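You operate a simulated robot arm through the tools that you are given. There is no shell and no other tool. Be economical: measure what you need, move in short steps, check, and stop when the job is done.

The job below is to be done with a simulated two-armed robot. You get a single attempt, and the scene is never put back.

JOB
Replace the broken white lead at the checker with the orange one.
Fine: switch the checker off first and on again at the end; both plugs of the broken lead go into the repair tray. Where these are worked on the way, their far stop is far enough and under half their travel is too little: switch of the checker.

It is judged by the outcome, as a careful person would: the job done as asked, and still so three seconds after it is handed in. It fails if anything else is knocked over, pushed out of place, dropped, spilled or broken.

ROBOT AND FRAMES
Two 7-joint arms with two-finger parallel grippers on one trunk, on a base that drives. Base frame: it is fixed to the floor where the robot stands at the start and does not move with it; the origin is under the middle of the robot, x ahead of it, y to its left, z up. Units: m, degrees, N and s.
The left shoulder is at the start at [0.077, 0.182, 1.062], the right one opposite. With the tool pointing down near the work surface each hand reaches from about 0.3 to 0.76 m from the robot's upright axis, wherever it stands, measured 20 degrees to its own side. Places, roughly: adapter plug of the black lead (3x3x5 cm) [0.6, -0.2, 0.8]; coax plug of the blue lead (3x2x4 cm) [0.7, 0.3, 0.8]; coax plug of the grey lead (3x2x4 cm) [0.8, 0.3, 0.8]; cream sensor checker [0.5, -0.1, 0.8]; repair tray inside [0.5, 0.2, 0.7]; round plug of the orange lead (3x3x4 cm) [0.8, 0.3, 0.8]; round plug of the white lead (3x3x4 cm) [0.6, 0.1, 0.8]; round socket of the checker [0.6, 0, 0.8]; socket of the white sensor [0.6, 0.1, 0.8]; switch of the checker [0.5, -0.2, 0.8]. Payload 3.91 kg a hand.
The TCP of each hand is the grasp point between the finger pads, 0.03 m short of the fingertips. In the tool frame z runs along the fingers and y along their closing line. Largest opening 0.11 m; finger width 0.02, thickness 0.01; the body of the gripper, 0.048 by 0.112 m, starts 0.055 m behind the TCP.
Orientation is told as [roll, pitch, yaw] about the base's x, y, z axes, in that order, counted from this pose: with the fingers straight down and closing along the base's y, the tool's x points along the base's -x, its y along +y and its z along -z.

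CONTROLS
- The arms move only by the tool arm_command. It takes "left_increments", "right_increments" or both (then of equal length, played together; a hand with none holds still); each is one flat list of numbers, 7 for each row, row after row: the turn, a rotation vector about the tool's x, y, z in degrees, then the shift along the tool's x, y, z in m, then the opening, from 0 (shut) to 1 (fully open). In form: [rx, ry, rz, tx, ty, tz, grip, rx, ry, rz, tx, ty, tz, grip, ...]. A call has 1 to 20 rows; each row shifts and turns the commanded pose from where the row before left it, along the tool's axes as they then stand. Rows are played at 5 a second. More than 0.05 m and 8.6 degrees between two rows, or a gripper value outside its range, and nothing of the call is played. A pose out of reach is approached as far as the arm can. The call stops where the force on the tool passes 40 N (or 10 N more than at its start, if that is more) or the arm is blocked; 0.2 s more then pass. Each finger travels about 0.072 m/s and halts on what it meets, pressing with about 22 N; the grip force reading is that of the motor and also rises with nothing between the fingers. The clock runs only during rows and for 0.2 s after the last one: add rows that do not move to give the fingers time. It gives the time, the measured TCP pose, the force on the tool (base axes), the opening and the grip force at its end, in the units of the frame above (readings bear some noise), with the torque about the TCP (base axes, N m) and any sound that the robot's microphone picked up.
- Cameras (640 x 400 px; columns grow to the right, rows downward): "scene" is now at [0.2256, 0.0176, 1.2586]; the picture's right is [0.19, -0.98, 0.00], its down [-0.48, -0.09, -0.87] and it looks along [0.86, 0.16, -0.49] (base axes); focal length 214 px, centre (320, 200). "left" rides on the left gripper at [0.073, -0.017, -0.103] in its tool frame; the picture's right is [0.23, 0.97, 0.00], its down [-0.76, 0.18, -0.62] and it looks along [-0.61, 0.14, 0.78] (tool axes); focal length 222 px, centre (320, 200). "right" rides on the right gripper at [0.072, 0.017, -0.103] in its tool frame; the picture's right is [-0.23, 0.97, 0.00], its down [-0.76, -0.18, -0.62] and it looks along [-0.61, -0.14, 0.78] (tool axes); focal length 222 px, centre (320, 200). There is no depth. A picture from a camera that has moved, and an enlarged one, comes with that camera's place and axes in the base frame and with its lens.
- camera(camera): a new picture of that camera. No time passes.
- raise_lower(by): slides the trunk up (or, below 0, down) by that many m; the arms and the scene camera ride with it, the base frame stays. It gives what a move gives, with no picture.
- roll_base(legs): drives the robot by 1 to 6 legs, each [ahead, left, turn to the left] in m, m and degrees, along the robot's own axes; the way and the turn of a leg run together, so that a leg with both is an arc; at most 1.5 m and 180 degrees a leg. The arms and the cameras ride along, it lands a little off, and it stops where it bumps. It gives what a move gives.
- turn_head(pan, tilt): turns the head with the scene camera to pan (to the left, within 80 degrees either way) and tilt (down, from -29 to 69), counted from straight ahead of the robot. It gives what a move gives.
- enlarge(camera, box): a new picture of the part [left, top, right, bottom] of that camera's present view, enlarged. No time passes.
- hand_in(): hands the job in; it is judged then, once.

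Go step by step. Nothing tells you exact positions but the pictures and the camera data: compare them with the known pose of the tool, close in by small moves and look again before you grip or let go. The budget is 120 turns and 88 pictures, counting those below and the enlarged ones. Unless the task says otherwise, let go and move clear before handing in, and close with one line.

The tools are called after "Call:" as name(argument=value, ...) on one line, values as JSON. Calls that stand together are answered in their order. arm_command: Moves the arms, as the interface text tells. Its arguments: {"type":"object","properties":{"left_increments":{"type":"array","items":{"type":"number"}},"right_increments":{"type":"array","items":{"type":"number"}}},"required":[]} The other tools are called the same way: raise_lower (by) slides the trunk up or down; roll_base (legs) drives the base; turn_head (pan, tilt) turns the head that bears the scene camera; camera (camera) takes a picture; enlarge (camera, box) takes an enlarged picture of a part of a camera's view; hand_in () hands the job in.

At the start:

```text
t: 0.0
left_tcp_pos: [0.4111, 0.3359, 1.0776]
left_ee_rot: [0.0, 0.0, 0.1]
left_wrist_force: [1.0, 0.6, -0.4]
left_wrist_torque: [0.03, 0.01, 0.0]
left_width: 0.1101
left_finger_force: 0.0
right_tcp_pos: [0.469, -0.1119, 1.1746]
right_ee_rot: [0.0, 0.0, 0.0]
right_wrist_force: [-0.5, 0.2, 0.5]
right_wrist_torque: [-0.02, 0.04, 0.0]
right_width: 0.1101
right_finger_force: 0.1
trunk travel left (down, up): [-0.325, 0.189]
robot x, y, heading: [0.0005, -0.0015, -0.1]
head pan, tilt: [10.7, 29.4]
```

scene: 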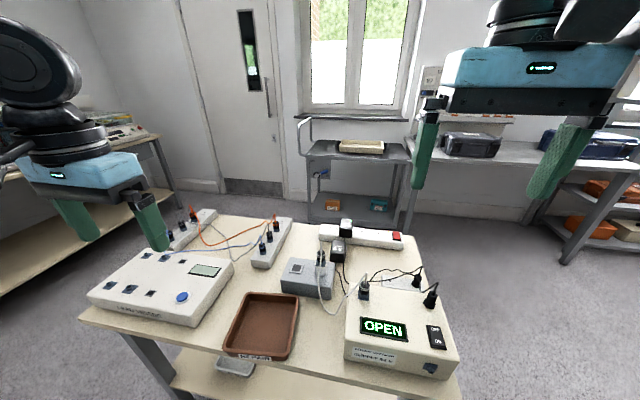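
right: 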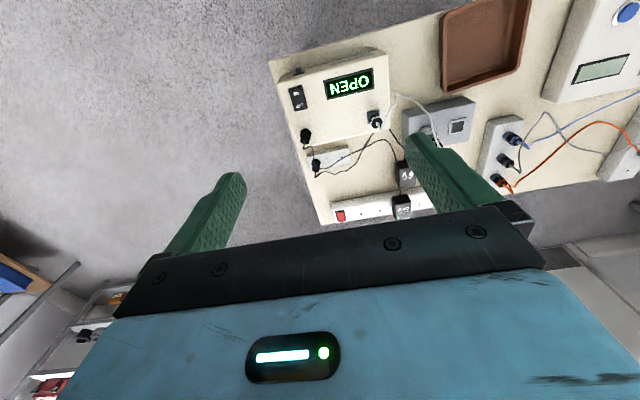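
left: 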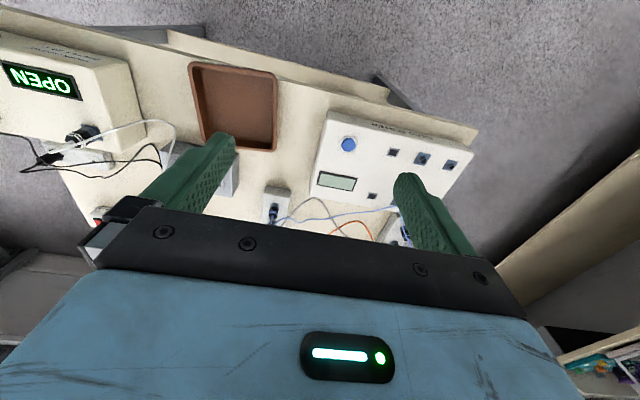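

I see the checker (showing OPEN), the grey sensor box with the white lead, and the two white boards at left holding the orange, blue and grey leads. I will enlarge the views to locate the parts first.

Call:
enlarge(camera="scene", box=[270, 210, 470, 380])

Call:
enlarge(camera="scene", box=[140, 190, 320, 310])

Call:
enlarge(camera="right", box=[270, 50, 550, 230])

```text
2.35 times, centred on (370, 295) of scene
camera zoom: at [0.2256, 0.0176, 1.2586], right [0.19, -0.98, 0.0], down [-0.48, -0.09, -0.87], along [0.86, 0.16, -0.49], focal length 505 px, centre (202, -24)
```

zoom: 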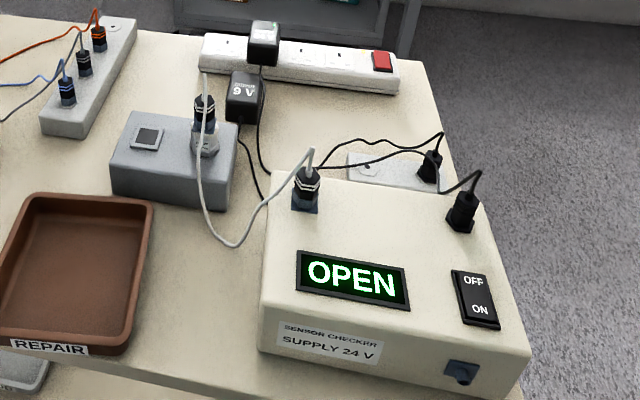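

```text
3.33 times, centred on (230, 250) of scene
camera zoom: at [0.2256, 0.0176, 1.2586], right [0.19, -0.98, 0.0], down [-0.48, -0.09, -0.87], along [0.86, 0.16, -0.49], focal length 715 px, centre (620, 33)
```

zoom: 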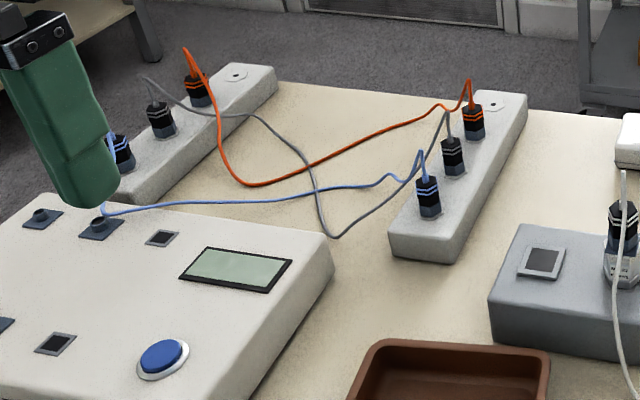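

```text
2.22 times, centred on (410, 140) of right
camera zoom: at [0.3965, -0.0955, 1.2781], right [0.23, 0.97, 0.0], down [0.76, -0.18, 0.62], along [0.61, -0.14, -0.78], focal length 494 px, centre (120, 333)
```

zoom: 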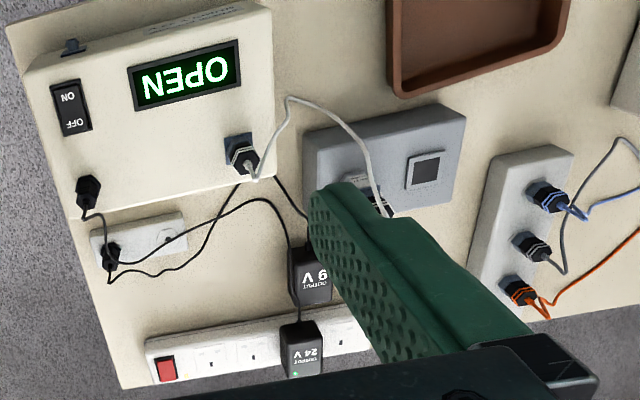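

The measured positions are: white checker plug about (0.564, -0.023, 0.82), switch about (0.50, -0.164), right-hand orange plug about (0.844, 0.304, 0.76), left-hand orange plug about (0.84, 0.655). Both orange plugs are beyond reach from here, so I look down to see how much room there is ahead of the base.

Call:
turn_head(pan=0, tilt=69)

Call:
camera(camera="scene")

```text
t: 1.1
left_tcp_pos: [0.4109, 0.3359, 1.0767]
left_ee_rot: [0.0, 0.1, 0.1]
left_wrist_force: [0.2, -0.2, 0.0]
left_wrist_torque: [0.0, -0.03, -0.01]
left_width: 0.1102
left_finger_force: 0.0
right_tcp_pos: [0.4691, -0.1122, 1.1753]
right_ee_rot: [0.1, 0.0, -0.1]
right_wrist_force: [0.3, 0.2, -0.1]
right_wrist_torque: [0.02, -0.01, -0.02]
right_width: 0.1098
right_finger_force: 0.1
trunk travel left (down, up): [-0.325, 0.189]
robot x, y, heading: [-0.0028, -0.0001, 0.1]
head pan, tilt: [0.0, 68.8]
```

```text
81 pictures are left
camera scene: at [0.1925, 0.0008, 1.2063], right [0.0, -1.0, 0.0], down [-0.93, 0.0, -0.36], along [0.36, 0.0, -0.93], focal length 214 px, centre (320, 200)
```

scene: 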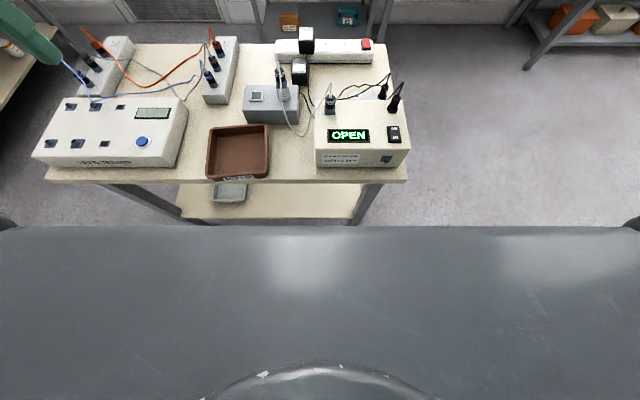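

The trunk hides the base, so I will plan that drive later. First I bring the closed right hand, pitched 20°, above the OFF end of the switch.

Call:
arm_command(right_increments=[0, 0, 0, -0.00717, -0.00867, 0.042, 0, 0, 0, 0, -0.00717, -0.00867, 0.042, 0, 0, 0, 0, -0.00717, -0.00867, 0.042, 0, 0, 0, 0, -0.00717, -0.00867, 0.042, 0, 0, 0, 0, -0.00717, -0.00867, 0.042, 0, 0, 0, 0, -0.00717, -0.00867, 0.042, 0, 0, -7, 0, 0, 0, 0, 0, 0, -7, 0, 0, 0, 0, 0, 0, -6, 0, 0, 0, 0, 0, 0, 0, 0, 0, 0, 0, 0])

Call:
camera(camera="right")

Call:
turn_head(pan=0, tilt=45)

Call:
enlarge(camera="scene", box=[260, 120, 460, 245])

```text
t: 3.3
left_tcp_pos: [0.4116, 0.3364, 1.0759]
left_ee_rot: [0.0, 0.1, 0.1]
left_wrist_force: [0.1, -0.4, 0.5]
left_wrist_torque: [0.01, 0.01, -0.04]
left_width: 0.1101
left_finger_force: 0.0
right_tcp_pos: [0.5126, -0.1639, 0.9233]
right_ee_rot: [0.1, -20.1, -0.1]
right_wrist_force: [-0.5, 0.7, -0.8]
right_wrist_torque: [0.01, 0.0, 0.02]
right_width: 0.0
right_finger_force: 22.0
trunk travel left (down, up): [-0.325, 0.189]
robot x, y, heading: [-0.0009, 0.0014, -0.0]
head pan, tilt: [0.0, 68.8]
```

```text
80 pictures are left
camera right: at [0.4094, -0.1474, 0.9952], right [0.21, 0.97, 0.08], down [0.5, -0.18, 0.85], along [0.84, -0.14, -0.53], focal length 222 px, centre (320, 200)
```

right: 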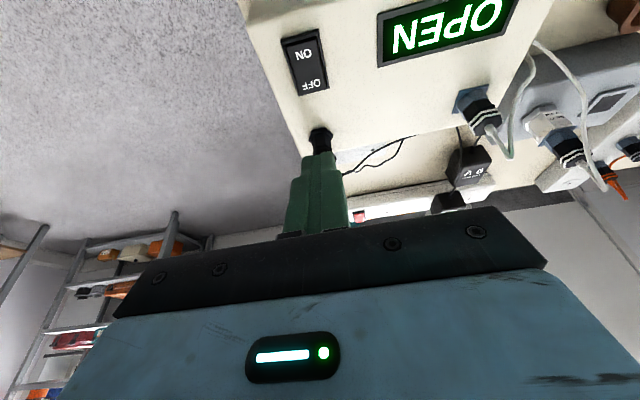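

```text
t: 4.1
left_tcp_pos: [0.4108, 0.3365, 1.0756]
left_ee_rot: [0.1, 0.0, 0.0]
left_wrist_force: [-0.5, -0.3, -0.2]
left_wrist_torque: [0.01, 0.02, -0.02]
left_width: 0.1101
left_finger_force: 0.0
right_tcp_pos: [0.5129, -0.1632, 0.9232]
right_ee_rot: [0.0, -20.0, 0.0]
right_wrist_force: [0.3, 0.3, -0.6]
right_wrist_torque: [0.01, 0.01, 0.0]
right_width: 0.0001
right_finger_force: 22.3
trunk travel left (down, up): [-0.325, 0.189]
robot x, y, heading: [0.0045, 0.0021, -0.1]
head pan, tilt: [0.0, 45.0]
```

```text
3.20 times, centred on (360, 182) of scene
camera zoom: at [0.2178, 0.0008, 1.2351], right [0.0, -1.0, 0.0], down [-0.71, 0.0, -0.71], along [0.71, 0.0, -0.71], focal length 686 px, centre (192, 256)
```

zoom: 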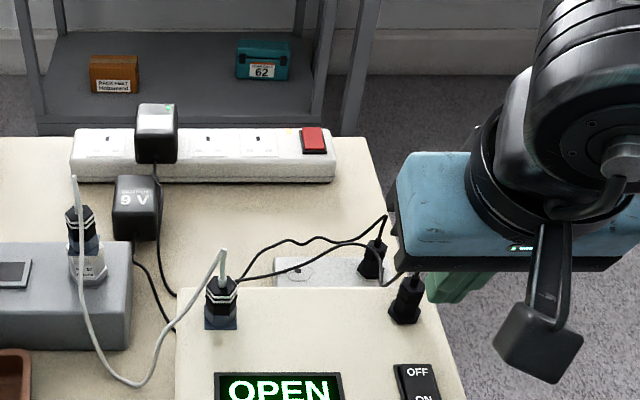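

The switch checks out at (0.50, -0.163) from the second view. I lower onto its OFF end in small steps.

Call:
arm_command(right_increments=[0, 0, 0, 0.00957, 0, 0.0263, 0, 0, 0, 0, 0.00957, 0, 0.0263, 0, 0, 0, 0, 0.00137, 0, 0.00376, 0, 0, 0, 0, 0.00137, 0, 0.00376, 0, 0, 0, 0, 0.00137, 0, 0.00376, 0, 0, 0, 0, 0.00137, 0, 0.00376, 0])

Call:
enlarge(camera="right", box=[240, 0, 480, 200])

```text
t: 5.5
left_tcp_pos: [0.4103, 0.3374, 1.0771]
left_ee_rot: [0.0, -0.1, 0.1]
left_wrist_force: [-0.5, -0.4, -0.7]
left_wrist_torque: [0.02, 0.01, -0.01]
left_width: 0.11
left_finger_force: 0.1
right_tcp_pos: [0.5125, -0.1636, 0.8532]
right_ee_rot: [0.2, -20.3, -0.1]
right_wrist_force: [-0.6, -0.8, 13.6]
right_wrist_torque: [0.02, -0.05, 0.1]
right_width: 0.0001
right_finger_force: 22.1
trunk travel left (down, up): [-0.325, 0.189]
robot x, y, heading: [0.002, 0.0005, 0.1]
head pan, tilt: [0.0, 45.0]
```

```text
2.00 times, centred on (360, 100) of right
camera zoom: at [0.4086, -0.1478, 0.9249], right [0.21, 0.97, 0.08], down [0.5, -0.18, 0.85], along [0.84, -0.14, -0.52], focal length 444 px, centre (240, 400)
```

zoom: 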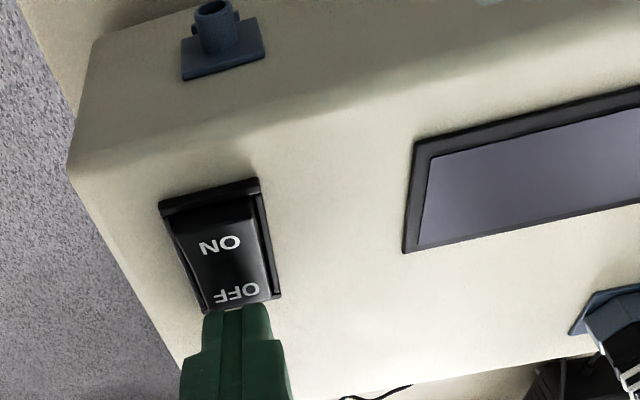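

The display has gone dark and the ON end has risen. I press 2–3 mm more to reach the stop, then lift clear.

Call:
arm_command(right_increments=[0, 0, 0, 0.001, 0, 0.0028, 0, 0, 0, 0, 0, 0, 0, 0])

Call:
arm_command(right_increments=[0, 0, 0, -0.0137, 0, -0.0376, 0, 0, 0, 0, -0.0137, 0, -0.0376, 0, 0, 7, 0, 0, 0, 0, 1, 0, 7, 0, 0, 0, 0, 1, 0, 6, 0, 0, 0, 0, 1, 0, 0, 0, 0, 0, 0, 1])

Call:
camera(camera="right")

```text
t: 6.1
left_tcp_pos: [0.4093, 0.3373, 1.0774]
left_ee_rot: [-0.1, -0.2, 0.2]
left_wrist_force: [-0.1, 0.5, 1.1]
left_wrist_torque: [0.0, 0.0, -0.02]
left_width: 0.1099
left_finger_force: 0.0
right_tcp_pos: [0.5128, -0.1645, 0.8533]
right_ee_rot: [0.2, -20.7, -0.1]
right_wrist_force: [2.1, -1.6, 38.1]
right_wrist_torque: [0.01, -0.1, 0.33]
right_width: 0.0
right_finger_force: 22.0
trunk travel left (down, up): [-0.325, 0.189]
robot x, y, heading: [-0.0004, -0.0017, 0.1]
head pan, tilt: [0.0, 45.0]
```

```text
t: 7.5
left_tcp_pos: [0.4107, 0.3356, 1.077]
left_ee_rot: [0.0, 0.0, 0.1]
left_wrist_force: [-0.3, 0.1, 0.8]
left_wrist_torque: [0.01, 0.0, 0.0]
left_width: 0.1098
left_finger_force: 0.1
right_tcp_pos: [0.5117, -0.1636, 0.9298]
right_ee_rot: [-0.1, 0.1, 0.0]
right_wrist_force: [0.9, -0.2, 0.2]
right_wrist_torque: [-0.01, -0.02, 0.01]
right_width: 0.1097
right_finger_force: 0.0
trunk travel left (down, up): [-0.325, 0.189]
robot x, y, heading: [0.0035, 0.0006, 0.0]
head pan, tilt: [0.0, 45.0]
```

```text
77 pictures are left
camera right: at [0.4395, -0.1477, 1.0321], right [0.23, 0.97, 0.0], down [0.76, -0.18, 0.62], along [0.61, -0.14, -0.78], focal length 222 px, centre (320, 200)
```

right: 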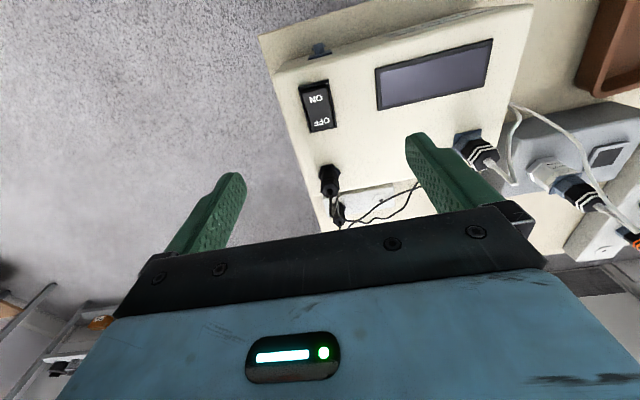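

The switch is off. I move the right hand, open, above the white plug in the checker.

Call:
arm_command(right_increments=[0, 0, 0, 0, 0, -0.045, 1, 0, 0, 0, -0.013, 0.035, 0, 1, 0, 0, 0, -0.013, 0.035, 0, 1, 0, 0, 0, -0.013, 0.035, 0, 1, 0, 0, 0, -0.013, 0.035, 0, 1, 0, 0, 0, 0, 0, 0, 1])

Call:
camera(camera="right")

Call:
enlarge(camera="scene", box=[240, 120, 440, 245])

```text
t: 8.9
left_tcp_pos: [0.4112, 0.3356, 1.0778]
left_ee_rot: [0.0, 0.0, 0.1]
left_wrist_force: [-0.2, 0.2, -0.1]
left_wrist_torque: [-0.02, 0.02, 0.0]
left_width: 0.1101
left_finger_force: 0.1
right_tcp_pos: [0.5638, -0.0248, 0.9741]
right_ee_rot: [0.0, 0.0, -0.2]
right_wrist_force: [-0.6, 0.3, -0.9]
right_wrist_torque: [0.04, -0.01, -0.01]
right_width: 0.1097
right_finger_force: 0.0
trunk travel left (down, up): [-0.325, 0.189]
robot x, y, heading: [0.0, -0.0002, 0.2]
head pan, tilt: [0.0, 45.0]
```

```text
76 pictures are left
camera right: at [0.4909, -0.0083, 1.077], right [0.23, 0.97, 0.0], down [0.76, -0.18, 0.62], along [0.61, -0.14, -0.78], focal length 222 px, centre (320, 200)
```

right: 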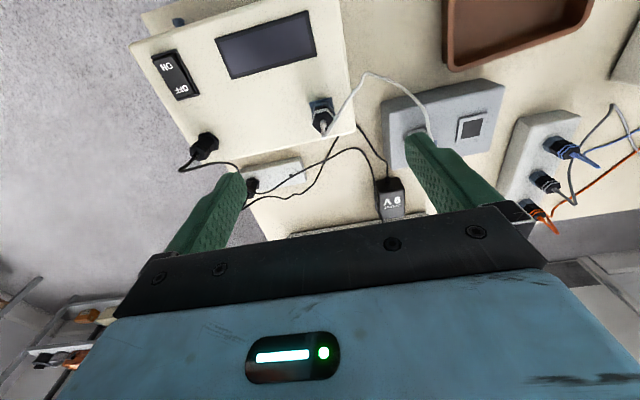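

```text
3.20 times, centred on (340, 182) of scene
camera zoom: at [0.2178, 0.0001, 1.2351], right [0.0, -1.0, 0.0], down [-0.71, 0.0, -0.71], along [0.71, 0.0, -0.71], focal length 686 px, centre (256, 256)
```

zoom: 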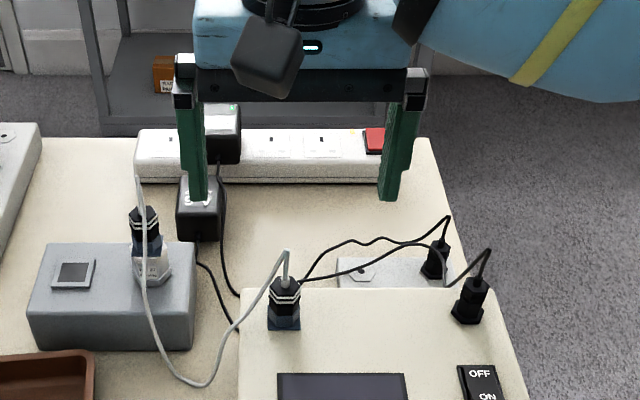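

The plug is confirmed at (0.562, -0.023), spanning z about 0.82–0.863, with the cable leaving towards the robot and to the left. I lower with a narrower opening and grip the plug.

Call:
arm_command(right_increments=[0, 0, 0, 0.0018, 0.0018, 0, 0.65, 0, 0, 0, 0, 0, 0.04, 0.65, 0, 0, 0, 0, 0, 0.04, 0.65, 0, 0, 0, 0, 0, 0.037, 0.65])

Call:
enlarge(camera="scene", box=[260, 140, 420, 240])

Call:
camera(camera="right")

```text
t: 9.9
left_tcp_pos: [0.4121, 0.3374, 1.0766]
left_ee_rot: [0.0, 0.0, 0.0]
left_wrist_force: [0.5, 0.2, 0.0]
left_wrist_torque: [0.03, 0.02, -0.03]
left_width: 0.11
left_finger_force: 0.1
right_tcp_pos: [0.5642, -0.0229, 0.8563]
right_ee_rot: [0.0, 0.0, 0.0]
right_wrist_force: [0.1, 0.2, -0.2]
right_wrist_torque: [0.01, 0.0, -0.01]
right_width: 0.0716
right_finger_force: 0.0
trunk travel left (down, up): [-0.325, 0.189]
robot x, y, heading: [0.0006, 0.0032, -0.0]
head pan, tilt: [0.0, 45.0]
```

```text
4.00 times, centred on (340, 190) of scene
camera zoom: at [0.2181, 0.0007, 1.2351], right [0.0, -1.0, 0.0], down [-0.71, 0.0, -0.71], along [0.71, 0.0, -0.71], focal length 858 px, centre (240, 240)
```

zoom: 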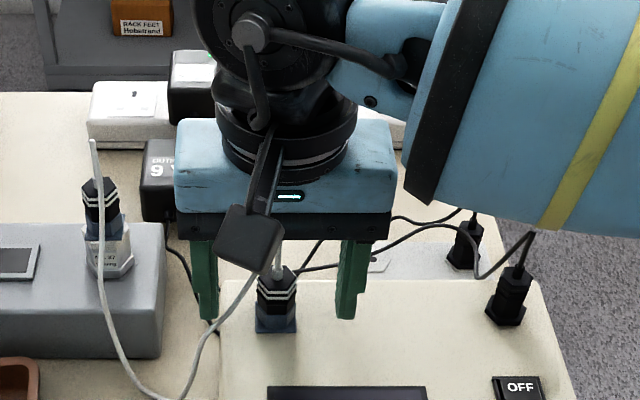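

```text
73 pictures are left
camera right: at [0.491, -0.0065, 0.9592], right [0.23, 0.97, 0.0], down [0.76, -0.18, 0.62], along [0.61, -0.14, -0.78], focal length 222 px, centre (320, 200)
```

right: 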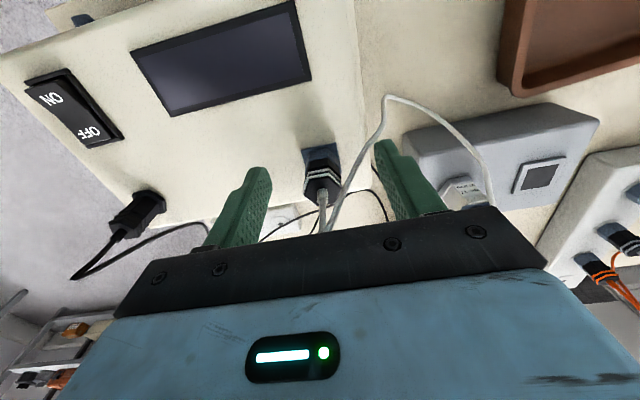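

The plug stands between the fingers with the cable in front. I close the grip.

Call:
arm_command(right_increments=[0, 0, 0, 0.001, 0, 0.002, 0.4, 0, 0, 0, 0, 0, 0, 0.2, 0, 0, 0, 0, 0, 0, 0.1, 0, 0, 0, 0, 0, 0, 0.1])

Call:
camera(camera="right")

```text
t: 10.9
left_tcp_pos: [0.4113, 0.3376, 1.0777]
left_ee_rot: [0.0, -0.1, 0.1]
left_wrist_force: [-0.8, 0.3, 0.4]
left_wrist_torque: [-0.01, -0.02, -0.01]
left_width: 0.1099
left_finger_force: 0.2
right_tcp_pos: [0.5632, -0.0227, 0.8541]
right_ee_rot: [0.0, 0.0, 0.0]
right_wrist_force: [2.6, 2.9, -1.8]
right_wrist_torque: [0.13, -0.03, 0.0]
right_width: 0.0241
right_finger_force: 21.7
trunk travel left (down, up): [-0.325, 0.189]
robot x, y, heading: [-0.0018, -0.0011, -0.0]
head pan, tilt: [0.0, 45.0]
```

```text
72 pictures are left
camera right: at [0.4892, -0.0062, 0.9571], right [0.23, 0.97, 0.0], down [0.76, -0.18, 0.62], along [0.61, -0.14, -0.78], focal length 222 px, centre (320, 200)
```

right: 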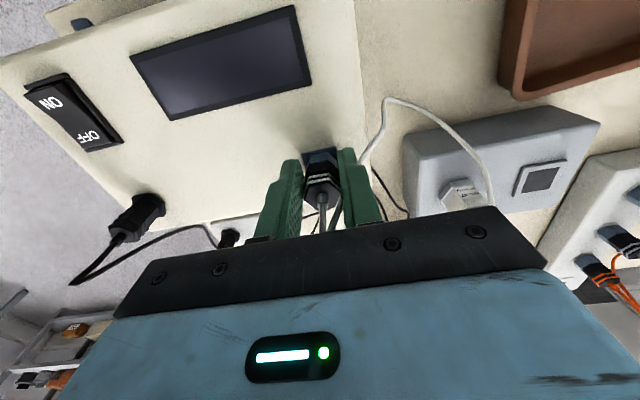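

The plug is gripped at 24 mm width. I pull straight up in small steps.

Call:
arm_command(right_increments=[0, 0, 0, 0, 0, -0.004, 0.05, 0, 0, 0, 0, 0, -0.004, 0.05, 0, 0, 0, 0, 0, -0.004, 0.05, 0, 0, 0, 0, 0, -0.004, 0.05, 0, 0, 0, 0, 0, -0.004, 0.05])

```text
t: 12.1
left_tcp_pos: [0.4138, 0.3364, 1.0762]
left_ee_rot: [0.0, 0.1, 0.1]
left_wrist_force: [0.5, 0.3, 0.4]
left_wrist_torque: [0.0, 0.01, 0.0]
left_width: 0.1102
left_finger_force: 0.1
right_tcp_pos: [0.5614, -0.0229, 0.8701]
right_ee_rot: [-0.1, 0.3, 0.0]
right_wrist_force: [-0.8, 3.5, -26.7]
right_wrist_torque: [0.21, 0.16, 0.0]
right_width: 0.0241
right_finger_force: 22.0
trunk travel left (down, up): [-0.325, 0.189]
robot x, y, heading: [0.0019, -0.0027, -0.0]
head pan, tilt: [0.0, 45.0]
```

Call:
camera(camera="right")

Call:
enlarge(camera="scene", box=[260, 140, 420, 240])

```text
71 pictures are left
camera right: at [0.4901, -0.006, 0.9747], right [0.23, 0.97, 0.0], down [0.76, -0.18, 0.62], along [0.6, -0.14, -0.78], focal length 222 px, centre (320, 200)
```

right: 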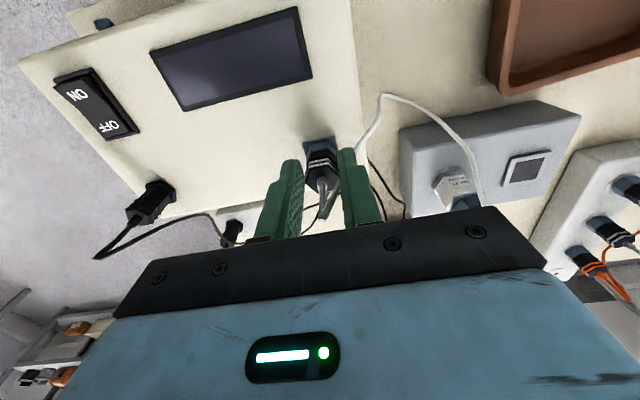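

```text
4.00 times, centred on (340, 190) of scene
camera zoom: at [0.2199, 0.0011, 1.2347], right [0.0, -1.0, 0.0], down [-0.71, 0.0, -0.71], along [0.71, 0.0, -0.71], focal length 858 px, centre (240, 240)
```

zoom: 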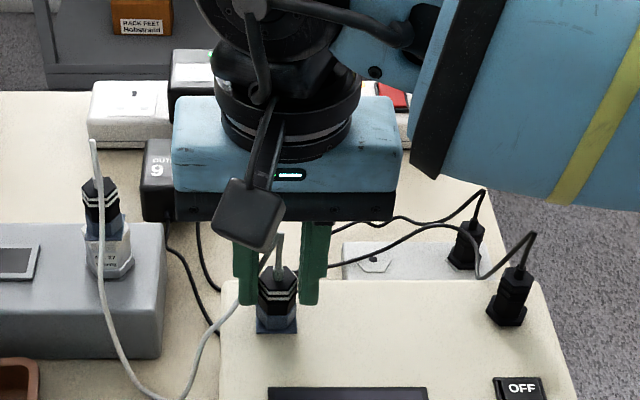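

The fingers slid up while the plug stayed put, so it may be locked with a bayonet. I look closely at the plug and at the empty sockets.

Call:
enlarge(camera="right", box=[270, 110, 380, 230])

Call:
enlarge(camera="scene", box=[275, 170, 355, 230])

Call:
enlarge(camera="scene", box=[20, 100, 240, 240])

```text
3.33 times, centred on (325, 170) of right
camera zoom: at [0.4901, -0.006, 0.9747], right [0.23, 0.97, 0.0], down [0.76, -0.18, 0.62], along [0.6, -0.14, -0.78], focal length 740 px, centre (303, 300)
```

zoom: 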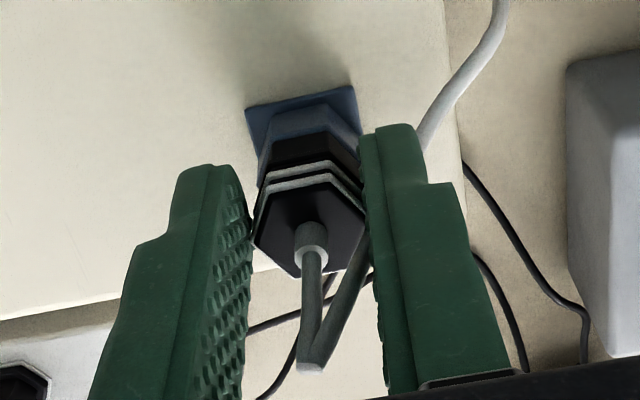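

```text
6.67 times, centred on (315, 200) of scene
camera zoom: at [0.2199, 0.0011, 1.2347], right [0.0, -1.0, 0.0], down [-0.71, 0.0, -0.71], along [0.71, 0.0, -0.71], focal length 1430 px, centre (353, 200)
```

zoom: 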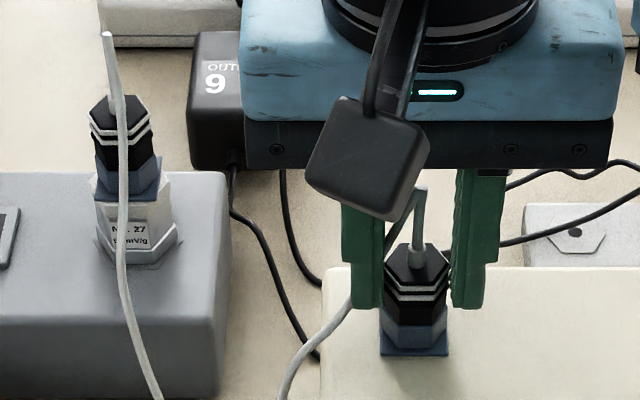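

```text
2.86 times, centred on (130, 170) of scene
camera zoom: at [0.2199, 0.0011, 1.2347], right [0.0, -1.0, 0.0], down [-0.71, 0.0, -0.71], along [0.71, 0.0, -0.71], focal length 613 px, centre (863, 286)
```

zoom: 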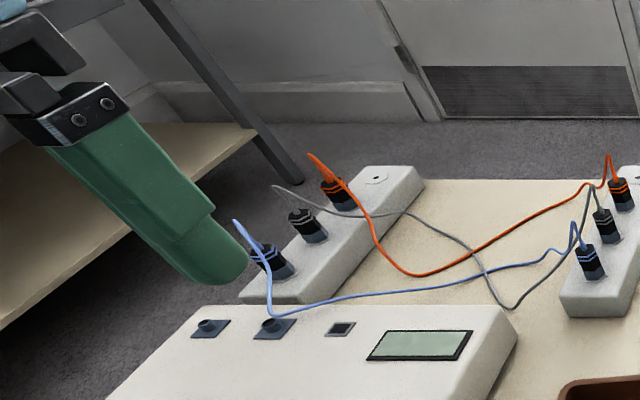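

The fingers now hold only the black body, with 27 N still pulling. I pull a bit further to see whether it slides or comes out.

Call:
arm_command(right_increments=[0, 0, 0, 0, 0, -0.003, 0, 0, 0, 0, 0, 0, -0.003, 0])

Call:
enlarge(camera="scene", box=[275, 170, 355, 230])

```text
t: 12.7
left_tcp_pos: [0.4126, 0.3359, 1.0765]
left_ee_rot: [0.1, 0.0, 0.1]
left_wrist_force: [0.3, -0.1, 0.2]
left_wrist_torque: [0.01, -0.04, -0.03]
left_width: 0.1097
left_finger_force: 0.0
right_tcp_pos: [0.5623, -0.0225, 0.8769]
right_ee_rot: [-0.1, 0.2, -0.2]
right_wrist_force: [-0.7, 2.3, -27.9]
right_wrist_torque: [0.16, 0.22, 0.04]
right_width: 0.024
right_finger_force: 22.0
trunk travel left (down, up): [-0.325, 0.189]
robot x, y, heading: [-0.0015, -0.0001, -0.2]
head pan, tilt: [0.0, 45.0]
```

```text
6.67 times, centred on (315, 200) of scene
camera zoom: at [0.2198, 0.001, 1.2347], right [0.0, -1.0, 0.0], down [-0.71, 0.0, -0.71], along [0.71, 0.0, -0.71], focal length 1430 px, centre (353, 200)
```

zoom: 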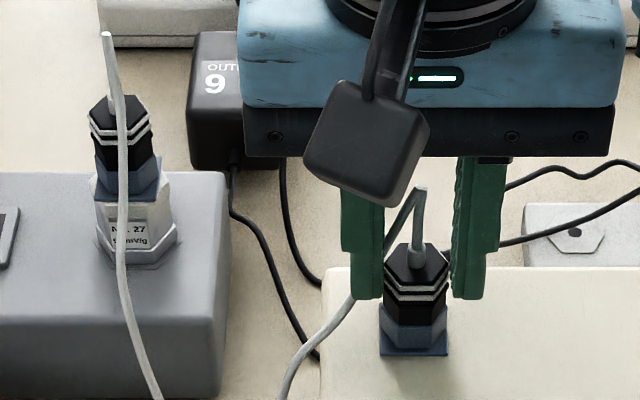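

It slides at 28 N, so pulling alone will not do. I regrip lower and try a gentle anticlockwise twist, watching the torque.

Call:
arm_command(right_increments=[0, 0, 0, 0, 0, 0.0, 0.4, 0, 0, 0, 0, 0, 0.016, 0.4, 0, 0, 0, 0, 0, 0, 0.1, 0, 0, 0, 0, 0, 0, 0.0, 0, 0, 0, 0, 0, 0, 0])

Call:
arm_command(right_increments=[0, 0, -5, 0, 0, 0, 0, 0, 0, -5, 0, 0, 0, 0])

Call:
enlarge(camera="right", box=[270, 110, 380, 230])

```text
t: 13.9
left_tcp_pos: [0.4113, 0.3368, 1.0764]
left_ee_rot: [0.0, -0.1, 0.1]
left_wrist_force: [-0.1, 0.2, -0.7]
left_wrist_torque: [0.0, 0.01, 0.0]
left_width: 0.1099
left_finger_force: 0.1
right_tcp_pos: [0.5615, -0.0216, 0.865]
right_ee_rot: [0.1, -0.1, -0.1]
right_wrist_force: [5.6, 3.8, 7.5]
right_wrist_torque: [0.01, -0.21, 0.04]
right_width: 0.0239
right_finger_force: 21.9
trunk travel left (down, up): [-0.325, 0.189]
robot x, y, heading: [-0.0008, -0.0023, -0.1]
head pan, tilt: [0.0, 45.0]
```

```text
t: 14.5
left_tcp_pos: [0.4113, 0.3352, 1.0766]
left_ee_rot: [0.0, 0.0, 0.2]
left_wrist_force: [-0.6, 1.0, -0.5]
left_wrist_torque: [-0.04, 0.01, -0.04]
left_width: 0.1099
left_finger_force: 0.1
right_tcp_pos: [0.5612, -0.0233, 0.8651]
right_ee_rot: [0.0, -0.2, 10.0]
right_wrist_force: [9.4, -3.4, 14.9]
right_wrist_torque: [-0.09, -0.38, -0.07]
right_width: 0.0241
right_finger_force: 22.2
trunk travel left (down, up): [-0.325, 0.189]
robot x, y, heading: [-0.0001, -0.0025, -0.3]
head pan, tilt: [0.0, 45.0]
```

```text
3.33 times, centred on (325, 170) of right
camera zoom: at [0.4866, -0.02, 0.9673], right [0.06, 1.0, 0.0], down [0.78, -0.04, 0.63], along [0.62, -0.03, -0.78], focal length 740 px, centre (303, 300)
```

zoom: 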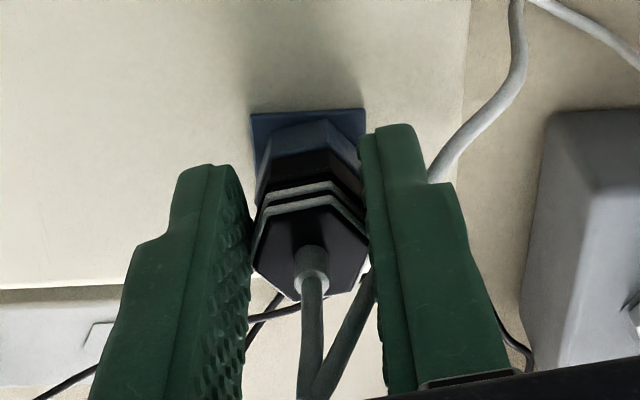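

The black body seems to turn with the gripper at almost no torque. I keep turning.

Call:
arm_command(right_increments=[0, 0, -6, 0, 0, 0, 0, 0, 0, -6, 0, 0, 0, 0, 0, 0, -6, 0, 0, 0, 0, 0, 0, -6, 0, 0, 0, 0])

Call:
enlarge(camera="right", box=[270, 110, 380, 230])

Call:
enlarge(camera="scene", box=[275, 170, 355, 230])

```text
t: 15.5
left_tcp_pos: [0.4109, 0.334, 1.0771]
left_ee_rot: [0.0, -0.1, 0.0]
left_wrist_force: [0.1, -0.2, 0.3]
left_wrist_torque: [-0.02, 0.03, 0.0]
left_width: 0.1101
left_finger_force: 0.1
right_tcp_pos: [0.5635, -0.0248, 0.8639]
right_ee_rot: [-0.1, 0.0, 33.7]
right_wrist_force: [9.7, -22.0, 21.6]
right_wrist_torque: [-0.4, -0.27, -0.19]
right_width: 0.0241
right_finger_force: 21.7
trunk travel left (down, up): [-0.325, 0.189]
robot x, y, heading: [-0.0017, 0.0018, -0.0]
head pan, tilt: [0.0, 45.0]
```

```text
3.33 times, centred on (325, 170) of right
camera zoom: at [0.4922, -0.0531, 0.9672], right [-0.35, 0.94, 0.0], down [0.73, 0.28, 0.62], along [0.58, 0.22, -0.78], focal length 740 px, centre (303, 300)
```

zoom: 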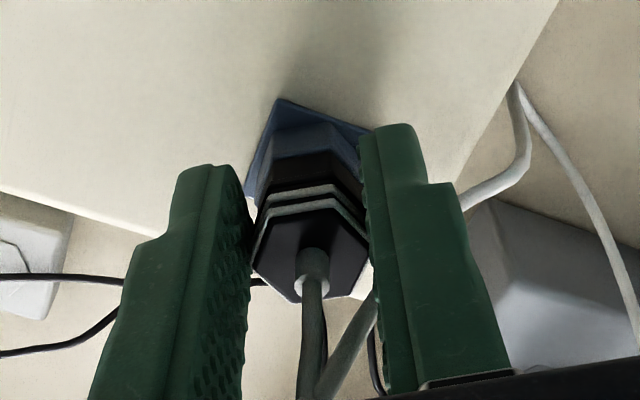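

```text
6.67 times, centred on (315, 200) of scene
camera zoom: at [0.2172, -0.0017, 1.2353], right [0.0, -1.0, 0.0], down [-0.71, 0.0, -0.71], along [0.71, 0.0, -0.71], focal length 1430 px, centre (353, 200)
```

zoom: 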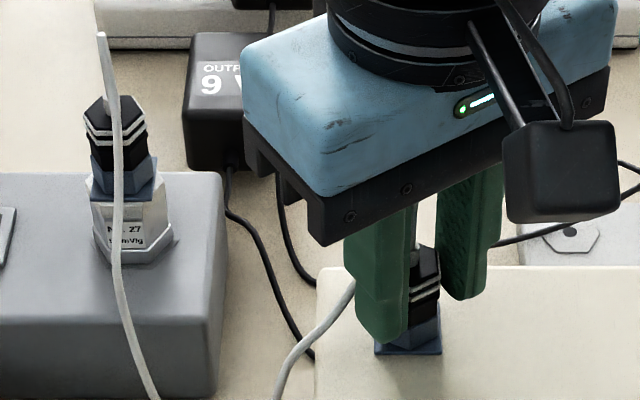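

The whole hexagonal plug turned with the hand while the socket plate stayed. I relieve the side force, then test a pull.

Call:
arm_command(right_increments=[0, 0, 0, 0.0014, -0.0035, -0.003, 0, 0, 0, 0, 0, 0, -0.004, 0, 0, 0, 0, 0, 0, -0.004, 0])

Call:
enlarge(camera="right", box=[270, 110, 380, 230])

```text
t: 16.3
left_tcp_pos: [0.4141, 0.3359, 1.0766]
left_ee_rot: [0.0, 0.1, 0.1]
left_wrist_force: [-0.1, -0.8, -0.2]
left_wrist_torque: [-0.01, 0.0, 0.03]
left_width: 0.1102
left_finger_force: 0.0
right_tcp_pos: [0.5612, -0.0271, 0.8694]
right_ee_rot: [0.1, 0.5, 34.1]
right_wrist_force: [5.1, -6.4, -27.9]
right_wrist_torque: [-0.36, -0.01, -0.06]
right_width: 0.0247
right_finger_force: 22.0
trunk travel left (down, up): [-0.325, 0.189]
robot x, y, heading: [0.0002, 0.0014, -0.0]
head pan, tilt: [0.0, 45.0]
```

```text
3.33 times, centred on (325, 170) of right
camera zoom: at [0.4928, -0.0537, 0.9737], right [-0.36, 0.93, 0.0], down [0.74, 0.28, 0.62], along [0.58, 0.22, -0.79], focal length 740 px, centre (303, 300)
```

zoom: 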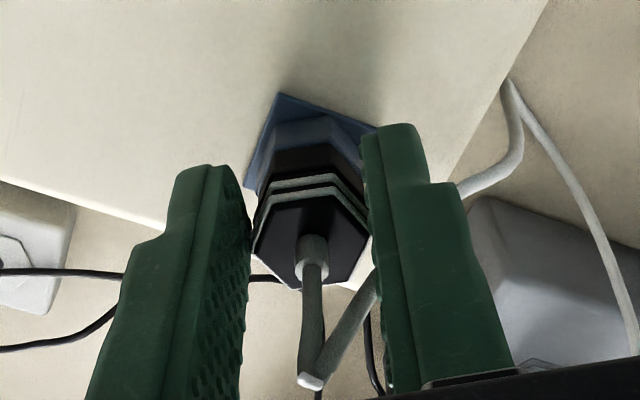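

Still locked, though it turned easily. I recentre and regrip lower, then turn further the same way.

Call:
arm_command(right_increments=[0, 0, 0, 0, 0, 0, 0.4, 0, 0, 0, -0.0031, 0.002, 0.009, 0.4, 0, 0, 0, 0, 0, 0, 0.1, 0, 0, 0, 0, 0, 0, 0, 0, 0, 0, 0, 0, 0, 0])

Call:
arm_command(right_increments=[0, 0, -6, 0, 0, 0, 0, 0, 0, -6, 0, 0, 0, 0, 0, 0, -6, 0, 0, 0, 0, 0, 0, -6, 0, 0, 0, 0, 0, 0, -6, 0, 0, 0, 0])

Call:
enlarge(camera="right", box=[270, 110, 380, 230])

```text
t: 17.5
left_tcp_pos: [0.4118, 0.335, 1.0781]
left_ee_rot: [0.1, 0.0, 0.2]
left_wrist_force: [0.6, 0.4, -0.5]
left_wrist_torque: [0.0, 0.0, 0.0]
left_width: 0.11
left_finger_force: 0.0
right_tcp_pos: [0.5647, -0.0243, 0.8666]
right_ee_rot: [0.1, 0.0, 33.8]
right_wrist_force: [8.8, -6.5, 5.4]
right_wrist_torque: [-0.3, -0.36, 0.01]
right_width: 0.0237
right_finger_force: 21.6
trunk travel left (down, up): [-0.325, 0.189]
robot x, y, heading: [0.0015, -0.0015, -0.2]
head pan, tilt: [0.0, 45.0]
```

```text
t: 18.7
left_tcp_pos: [0.4122, 0.3339, 1.0781]
left_ee_rot: [0.1, 0.0, 0.1]
left_wrist_force: [0.0, -0.2, 0.1]
left_wrist_torque: [0.01, 0.0, 0.0]
left_width: 0.1099
left_finger_force: 0.0
right_tcp_pos: [0.5647, -0.0266, 0.8657]
right_ee_rot: [-0.1, -0.1, 57.8]
right_wrist_force: [16.9, -18.0, 11.4]
right_wrist_torque: [-0.44, -0.25, -0.1]
right_width: 0.0241
right_finger_force: 22.0
right hand out of reach, approached as far as the arm can: row 5
trunk travel left (down, up): [-0.325, 0.189]
robot x, y, heading: [-0.002, 0.0045, 0.1]
head pan, tilt: [0.0, 45.0]
```

```text
3.33 times, centred on (325, 170) of right
camera zoom: at [0.5124, -0.0791, 0.9687], right [-0.7, 0.71, 0.0], down [0.55, 0.55, 0.62], along [0.45, 0.44, -0.78], focal length 740 px, centre (303, 300)
```

zoom: 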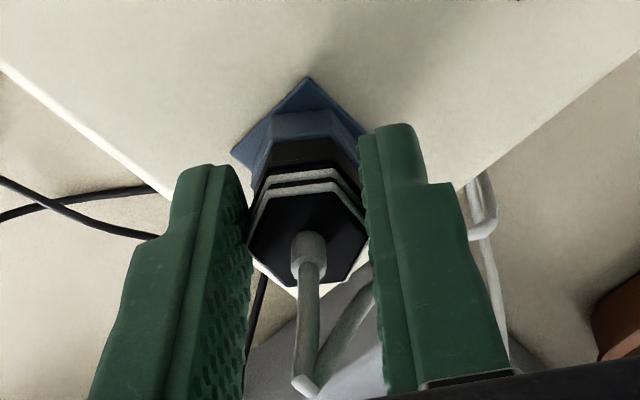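

It has turned about 58° in total, the limit of the wrist here. I test a pull again.

Call:
arm_command(right_increments=[0, 0, 1, 0.0006, -0.0028, -0.002, 0, 0, 0, 0, 0, 0, -0.004, 0, 0, 0, 0, 0, 0, -0.004, 0])

Call:
enlarge(camera="right", box=[270, 110, 380, 230])

```text
t: 19.5
left_tcp_pos: [0.4104, 0.3361, 1.0769]
left_ee_rot: [0.0, 0.0, 0.1]
left_wrist_force: [0.2, 0.0, 0.7]
left_wrist_torque: [0.03, 0.02, 0.01]
left_width: 0.1099
left_finger_force: 0.0
right_tcp_pos: [0.5625, -0.019, 0.877]
right_ee_rot: [0.3, -0.3, 57.5]
right_wrist_force: [-0.7, -0.7, -0.3]
right_wrist_torque: [-0.02, -0.04, 0.0]
right_width: 0.0239
right_finger_force: 22.5
trunk travel left (down, up): [-0.325, 0.189]
robot x, y, heading: [0.0011, -0.0019, 0.0]
head pan, tilt: [0.0, 45.0]
```

```text
3.33 times, centred on (325, 170) of right
camera zoom: at [0.5098, -0.073, 0.9797], right [-0.7, 0.72, 0.01], down [0.56, 0.54, 0.63], along [0.44, 0.44, -0.78], focal length 740 px, centre (303, 300)
```

zoom: 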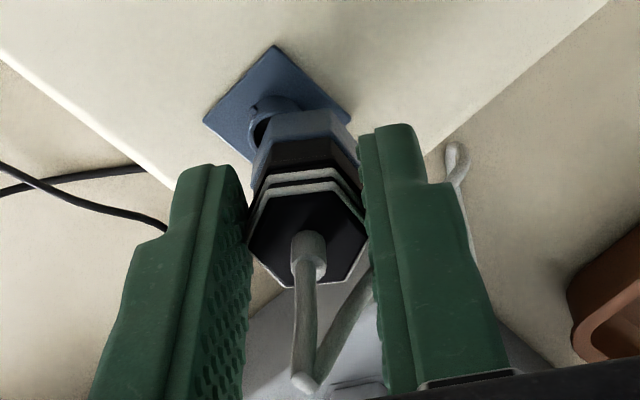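

The plug is out: it is a bayonet, released anticlockwise somewhere between 34° and 58°. I lift it, turn the hand back and carry it above the repair tray.

Call:
arm_command(right_increments=[0, 0, 0, 0, 0, -0.045, 0, 0, 0, 0, 0, 0, -0.045, 0, 0, 0, 8.2, 0, 0, 0, 0, 0, 0, 8.2, 0, 0, 0, 0, 0, 0, 8.2, 0, 0, 0, 0, 0, 0, 8.2, 0, 0, 0, 0, 0, 0, 8.2, 0, 0, 0, 0, 0, 0, 8.2, 0, 0, 0, 0, 0, 0, 8.2, 0, 0, 0, 0, 0, 0, 0, 0.012, 0.044, 0, 0, 0, 0, 0, 0.012, 0.044, 0, 0, 0, 0, 0, 0.012, 0.044, 0, 0, 0, 0, 0, 0.012, 0.044, 0, 0, 0, 0, 0, 0.012, 0.044, 0, 0, 0, 0, 0, 0, 0, 0, 0])

Call:
camera(camera="right")

Call:
camera(camera="scene")

```text
t: 22.7
left_tcp_pos: [0.4104, 0.3363, 1.0768]
left_ee_rot: [0.1, -0.1, -0.1]
left_wrist_force: [-0.1, -0.3, -0.4]
left_wrist_torque: [0.01, -0.01, -0.04]
left_width: 0.1096
left_finger_force: 0.2
right_tcp_pos: [0.5659, 0.11, 0.9506]
right_ee_rot: [0.5, 0.9, -8.6]
right_wrist_force: [-0.1, 0.9, 1.1]
right_wrist_torque: [-0.01, -0.02, 0.02]
right_width: 0.0239
right_finger_force: 21.8
right hand out of reach, approached as far as the arm can: row 2, 14
trunk travel left (down, up): [-0.325, 0.189]
robot x, y, heading: [-0.0007, -0.0002, 0.0]
head pan, tilt: [0.0, 45.0]
stopped in row 15 (right hand): the arm was blocked; the commanded pose is now the measured one
```

```text
59 pictures are left
camera right: at [0.4988, 0.1367, 1.055], right [0.37, 0.93, 0.0], down [0.74, -0.3, 0.61], along [0.57, -0.22, -0.79], focal length 222 px, centre (320, 200)
```

right: 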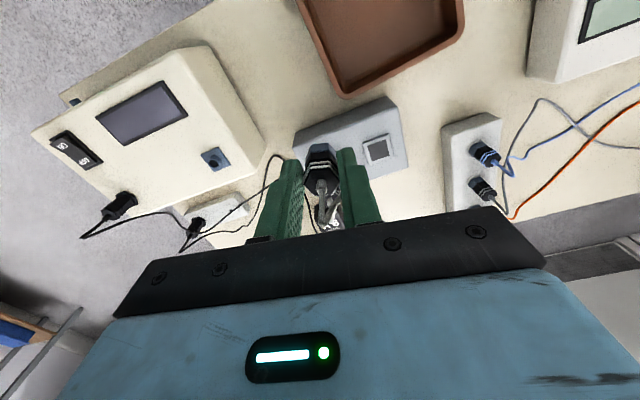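

```text
58 pictures are left
camera scene: at [0.2174, 0.0011, 1.2353], right [0.0, -1.0, 0.0], down [-0.71, 0.0, -0.71], along [0.71, 0.0, -0.71], focal length 214 px, centre (320, 200)
```

scene: 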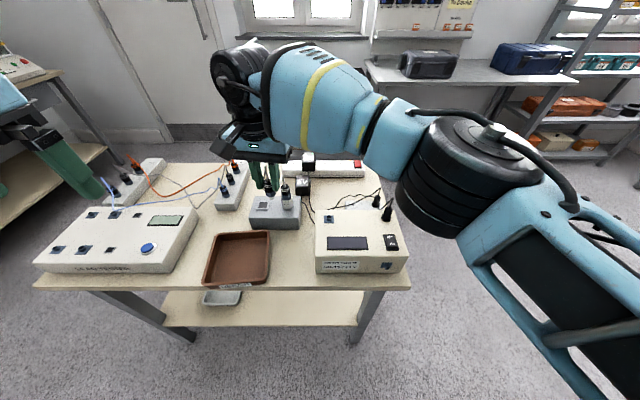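

The right arm hit a joint limit near y = 0.11, holding the plug safely. I shift the base 0.15 m to the left so the tray lies better for that arm.

Call:
roll_base(legs=[[0, 0.15, 0]])

Call:
arm_command(right_increments=[0, 0, -4.3, 0.022, -0.015, 0, 0, 0, 0, -4.3, 0.022, -0.015, 0, 0, 0, 0, 0, 0.022, -0.015, 0, 0, 0, 0, 0, 0, 0, 0, 0])

Call:
camera(camera="scene")

```text
t: 24.6
left_tcp_pos: [0.4115, 0.4864, 1.0775]
left_ee_rot: [0.1, 0.0, 0.2]
left_wrist_force: [0.3, -0.1, -0.4]
left_wrist_torque: [-0.03, 0.01, -0.01]
left_width: 0.1103
left_finger_force: 0.2
right_tcp_pos: [0.5673, 0.2606, 0.9505]
right_ee_rot: [0.5, 0.8, -8.5]
right_wrist_force: [-0.2, 0.1, -0.3]
right_wrist_torque: [0.0, -0.01, 0.04]
right_width: 0.0235
right_finger_force: 22.1
trunk travel left (down, up): [-0.325, 0.189]
robot x, y, heading: [0.0004, 0.148, -0.1]
head pan, tilt: [0.0, 45.0]
```

```text
t: 25.6
left_tcp_pos: [0.412, 0.4863, 1.0763]
left_ee_rot: [-0.1, 0.0, 0.0]
left_wrist_force: [-0.1, -0.6, 0.8]
left_wrist_torque: [0.01, -0.03, 0.0]
left_width: 0.1098
left_finger_force: 0.0
right_tcp_pos: [0.4978, 0.2213, 0.9494]
right_ee_rot: [0.6, 0.8, 0.1]
right_wrist_force: [0.2, 0.0, -0.5]
right_wrist_torque: [-0.04, 0.01, -0.05]
right_width: 0.0235
right_finger_force: 21.8
trunk travel left (down, up): [-0.325, 0.189]
robot x, y, heading: [-0.0026, 0.1485, -0.1]
head pan, tilt: [0.0, 45.0]
```

```text
57 pictures are left
camera scene: at [0.2182, 0.1506, 1.2351], right [0.0, -1.0, 0.0], down [-0.71, 0.0, -0.71], along [0.71, 0.0, -0.71], focal length 214 px, centre (320, 200)
```

scene: 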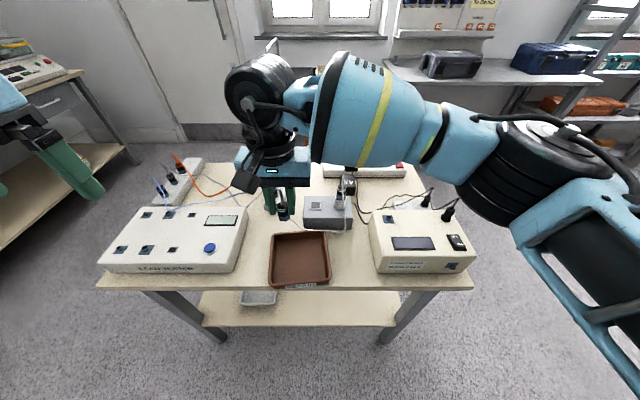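

The view shows floor clear to about x = 0.26, so the base can safely go forward around 0.13 m later. Now I lower the plug into the tray.

Call:
arm_command(right_increments=[0, 0, 0, -0.006, -0.012, 0.036, 0, 0, 0, 0, -0.006, -0.012, 0.036, 0, 0, 0, 0, 0, 0, 0.036, 0, 0, 0, 0, 0, 0, 0.036, 0])

Call:
camera(camera="right")

Call:
enlarge(camera="scene", box=[240, 190, 360, 300])

```text
t: 26.6
left_tcp_pos: [0.411, 0.4855, 1.0759]
left_ee_rot: [-0.1, -0.1, 0.0]
left_wrist_force: [1.0, 0.0, -0.3]
left_wrist_torque: [-0.01, 0.02, -0.03]
left_width: 0.1101
left_finger_force: 0.1
right_tcp_pos: [0.5073, 0.1985, 0.8064]
right_ee_rot: [0.6, 0.9, 0.0]
right_wrist_force: [1.2, -0.9, -0.2]
right_wrist_torque: [0.0, -0.01, 0.01]
right_width: 0.0236
right_finger_force: 22.5
trunk travel left (down, up): [-0.325, 0.189]
robot x, y, heading: [-0.003, 0.1481, -0.0]
head pan, tilt: [0.0, 45.0]
```

```text
56 pictures are left
camera right: at [0.4365, 0.2134, 0.9112], right [0.23, 0.97, 0.01], down [0.77, -0.18, 0.61], along [0.6, -0.13, -0.79], focal length 222 px, centre (320, 200)
```

right: 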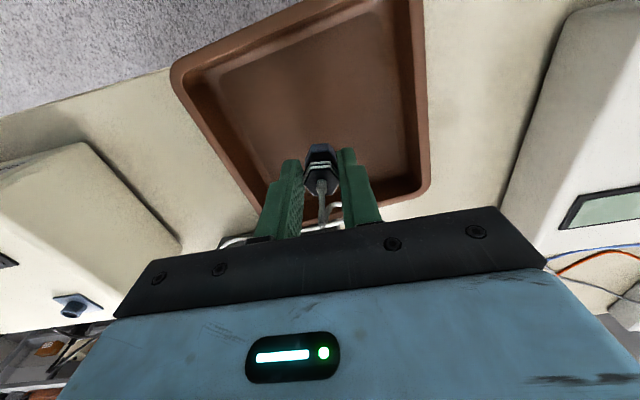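

```text
3.64 times, centred on (300, 245) of scene
camera zoom: at [0.2183, 0.1501, 1.2351], right [0.0, -1.0, 0.0], down [-0.71, 0.0, -0.71], along [0.71, 0.0, -0.71], focal length 780 px, centre (393, 36)
```

zoom: 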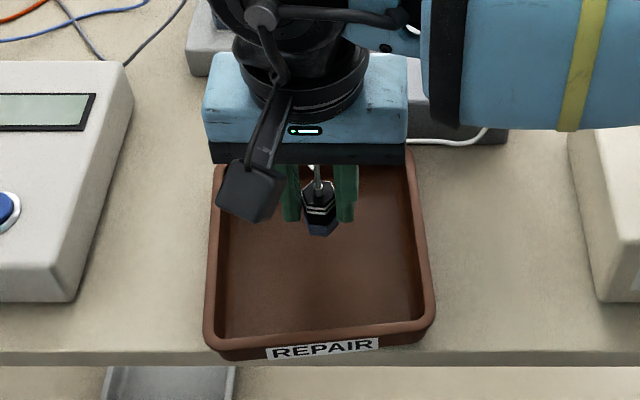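

The plug hangs over the middle of the tray. I lower it to the floor and release.

Call:
arm_command(right_increments=[0, 0, 0, 0, 0, 0.008, 0, 0, 0, 0, 0, 0, 0.008, 0, 0, 0, 0, 0, 0, 0.005, 0, 0, 0, 0, 0, 0, 0.005, 0])

```text
t: 27.6
left_tcp_pos: [0.4102, 0.4861, 1.0783]
left_ee_rot: [0.1, -0.2, 0.2]
left_wrist_force: [0.1, 0.6, 1.2]
left_wrist_torque: [0.02, 0.01, -0.02]
left_width: 0.1101
left_finger_force: 0.1
right_tcp_pos: [0.5065, 0.1985, 0.7838]
right_ee_rot: [0.8, 0.6, 0.1]
right_wrist_force: [-0.3, -1.7, 15.2]
right_wrist_torque: [-0.26, -0.09, 0.0]
right_width: 0.0234
right_finger_force: 22.0
trunk travel left (down, up): [-0.325, 0.189]
robot x, y, heading: [0.0031, 0.1478, -0.1]
head pan, tilt: [0.0, 45.0]
```

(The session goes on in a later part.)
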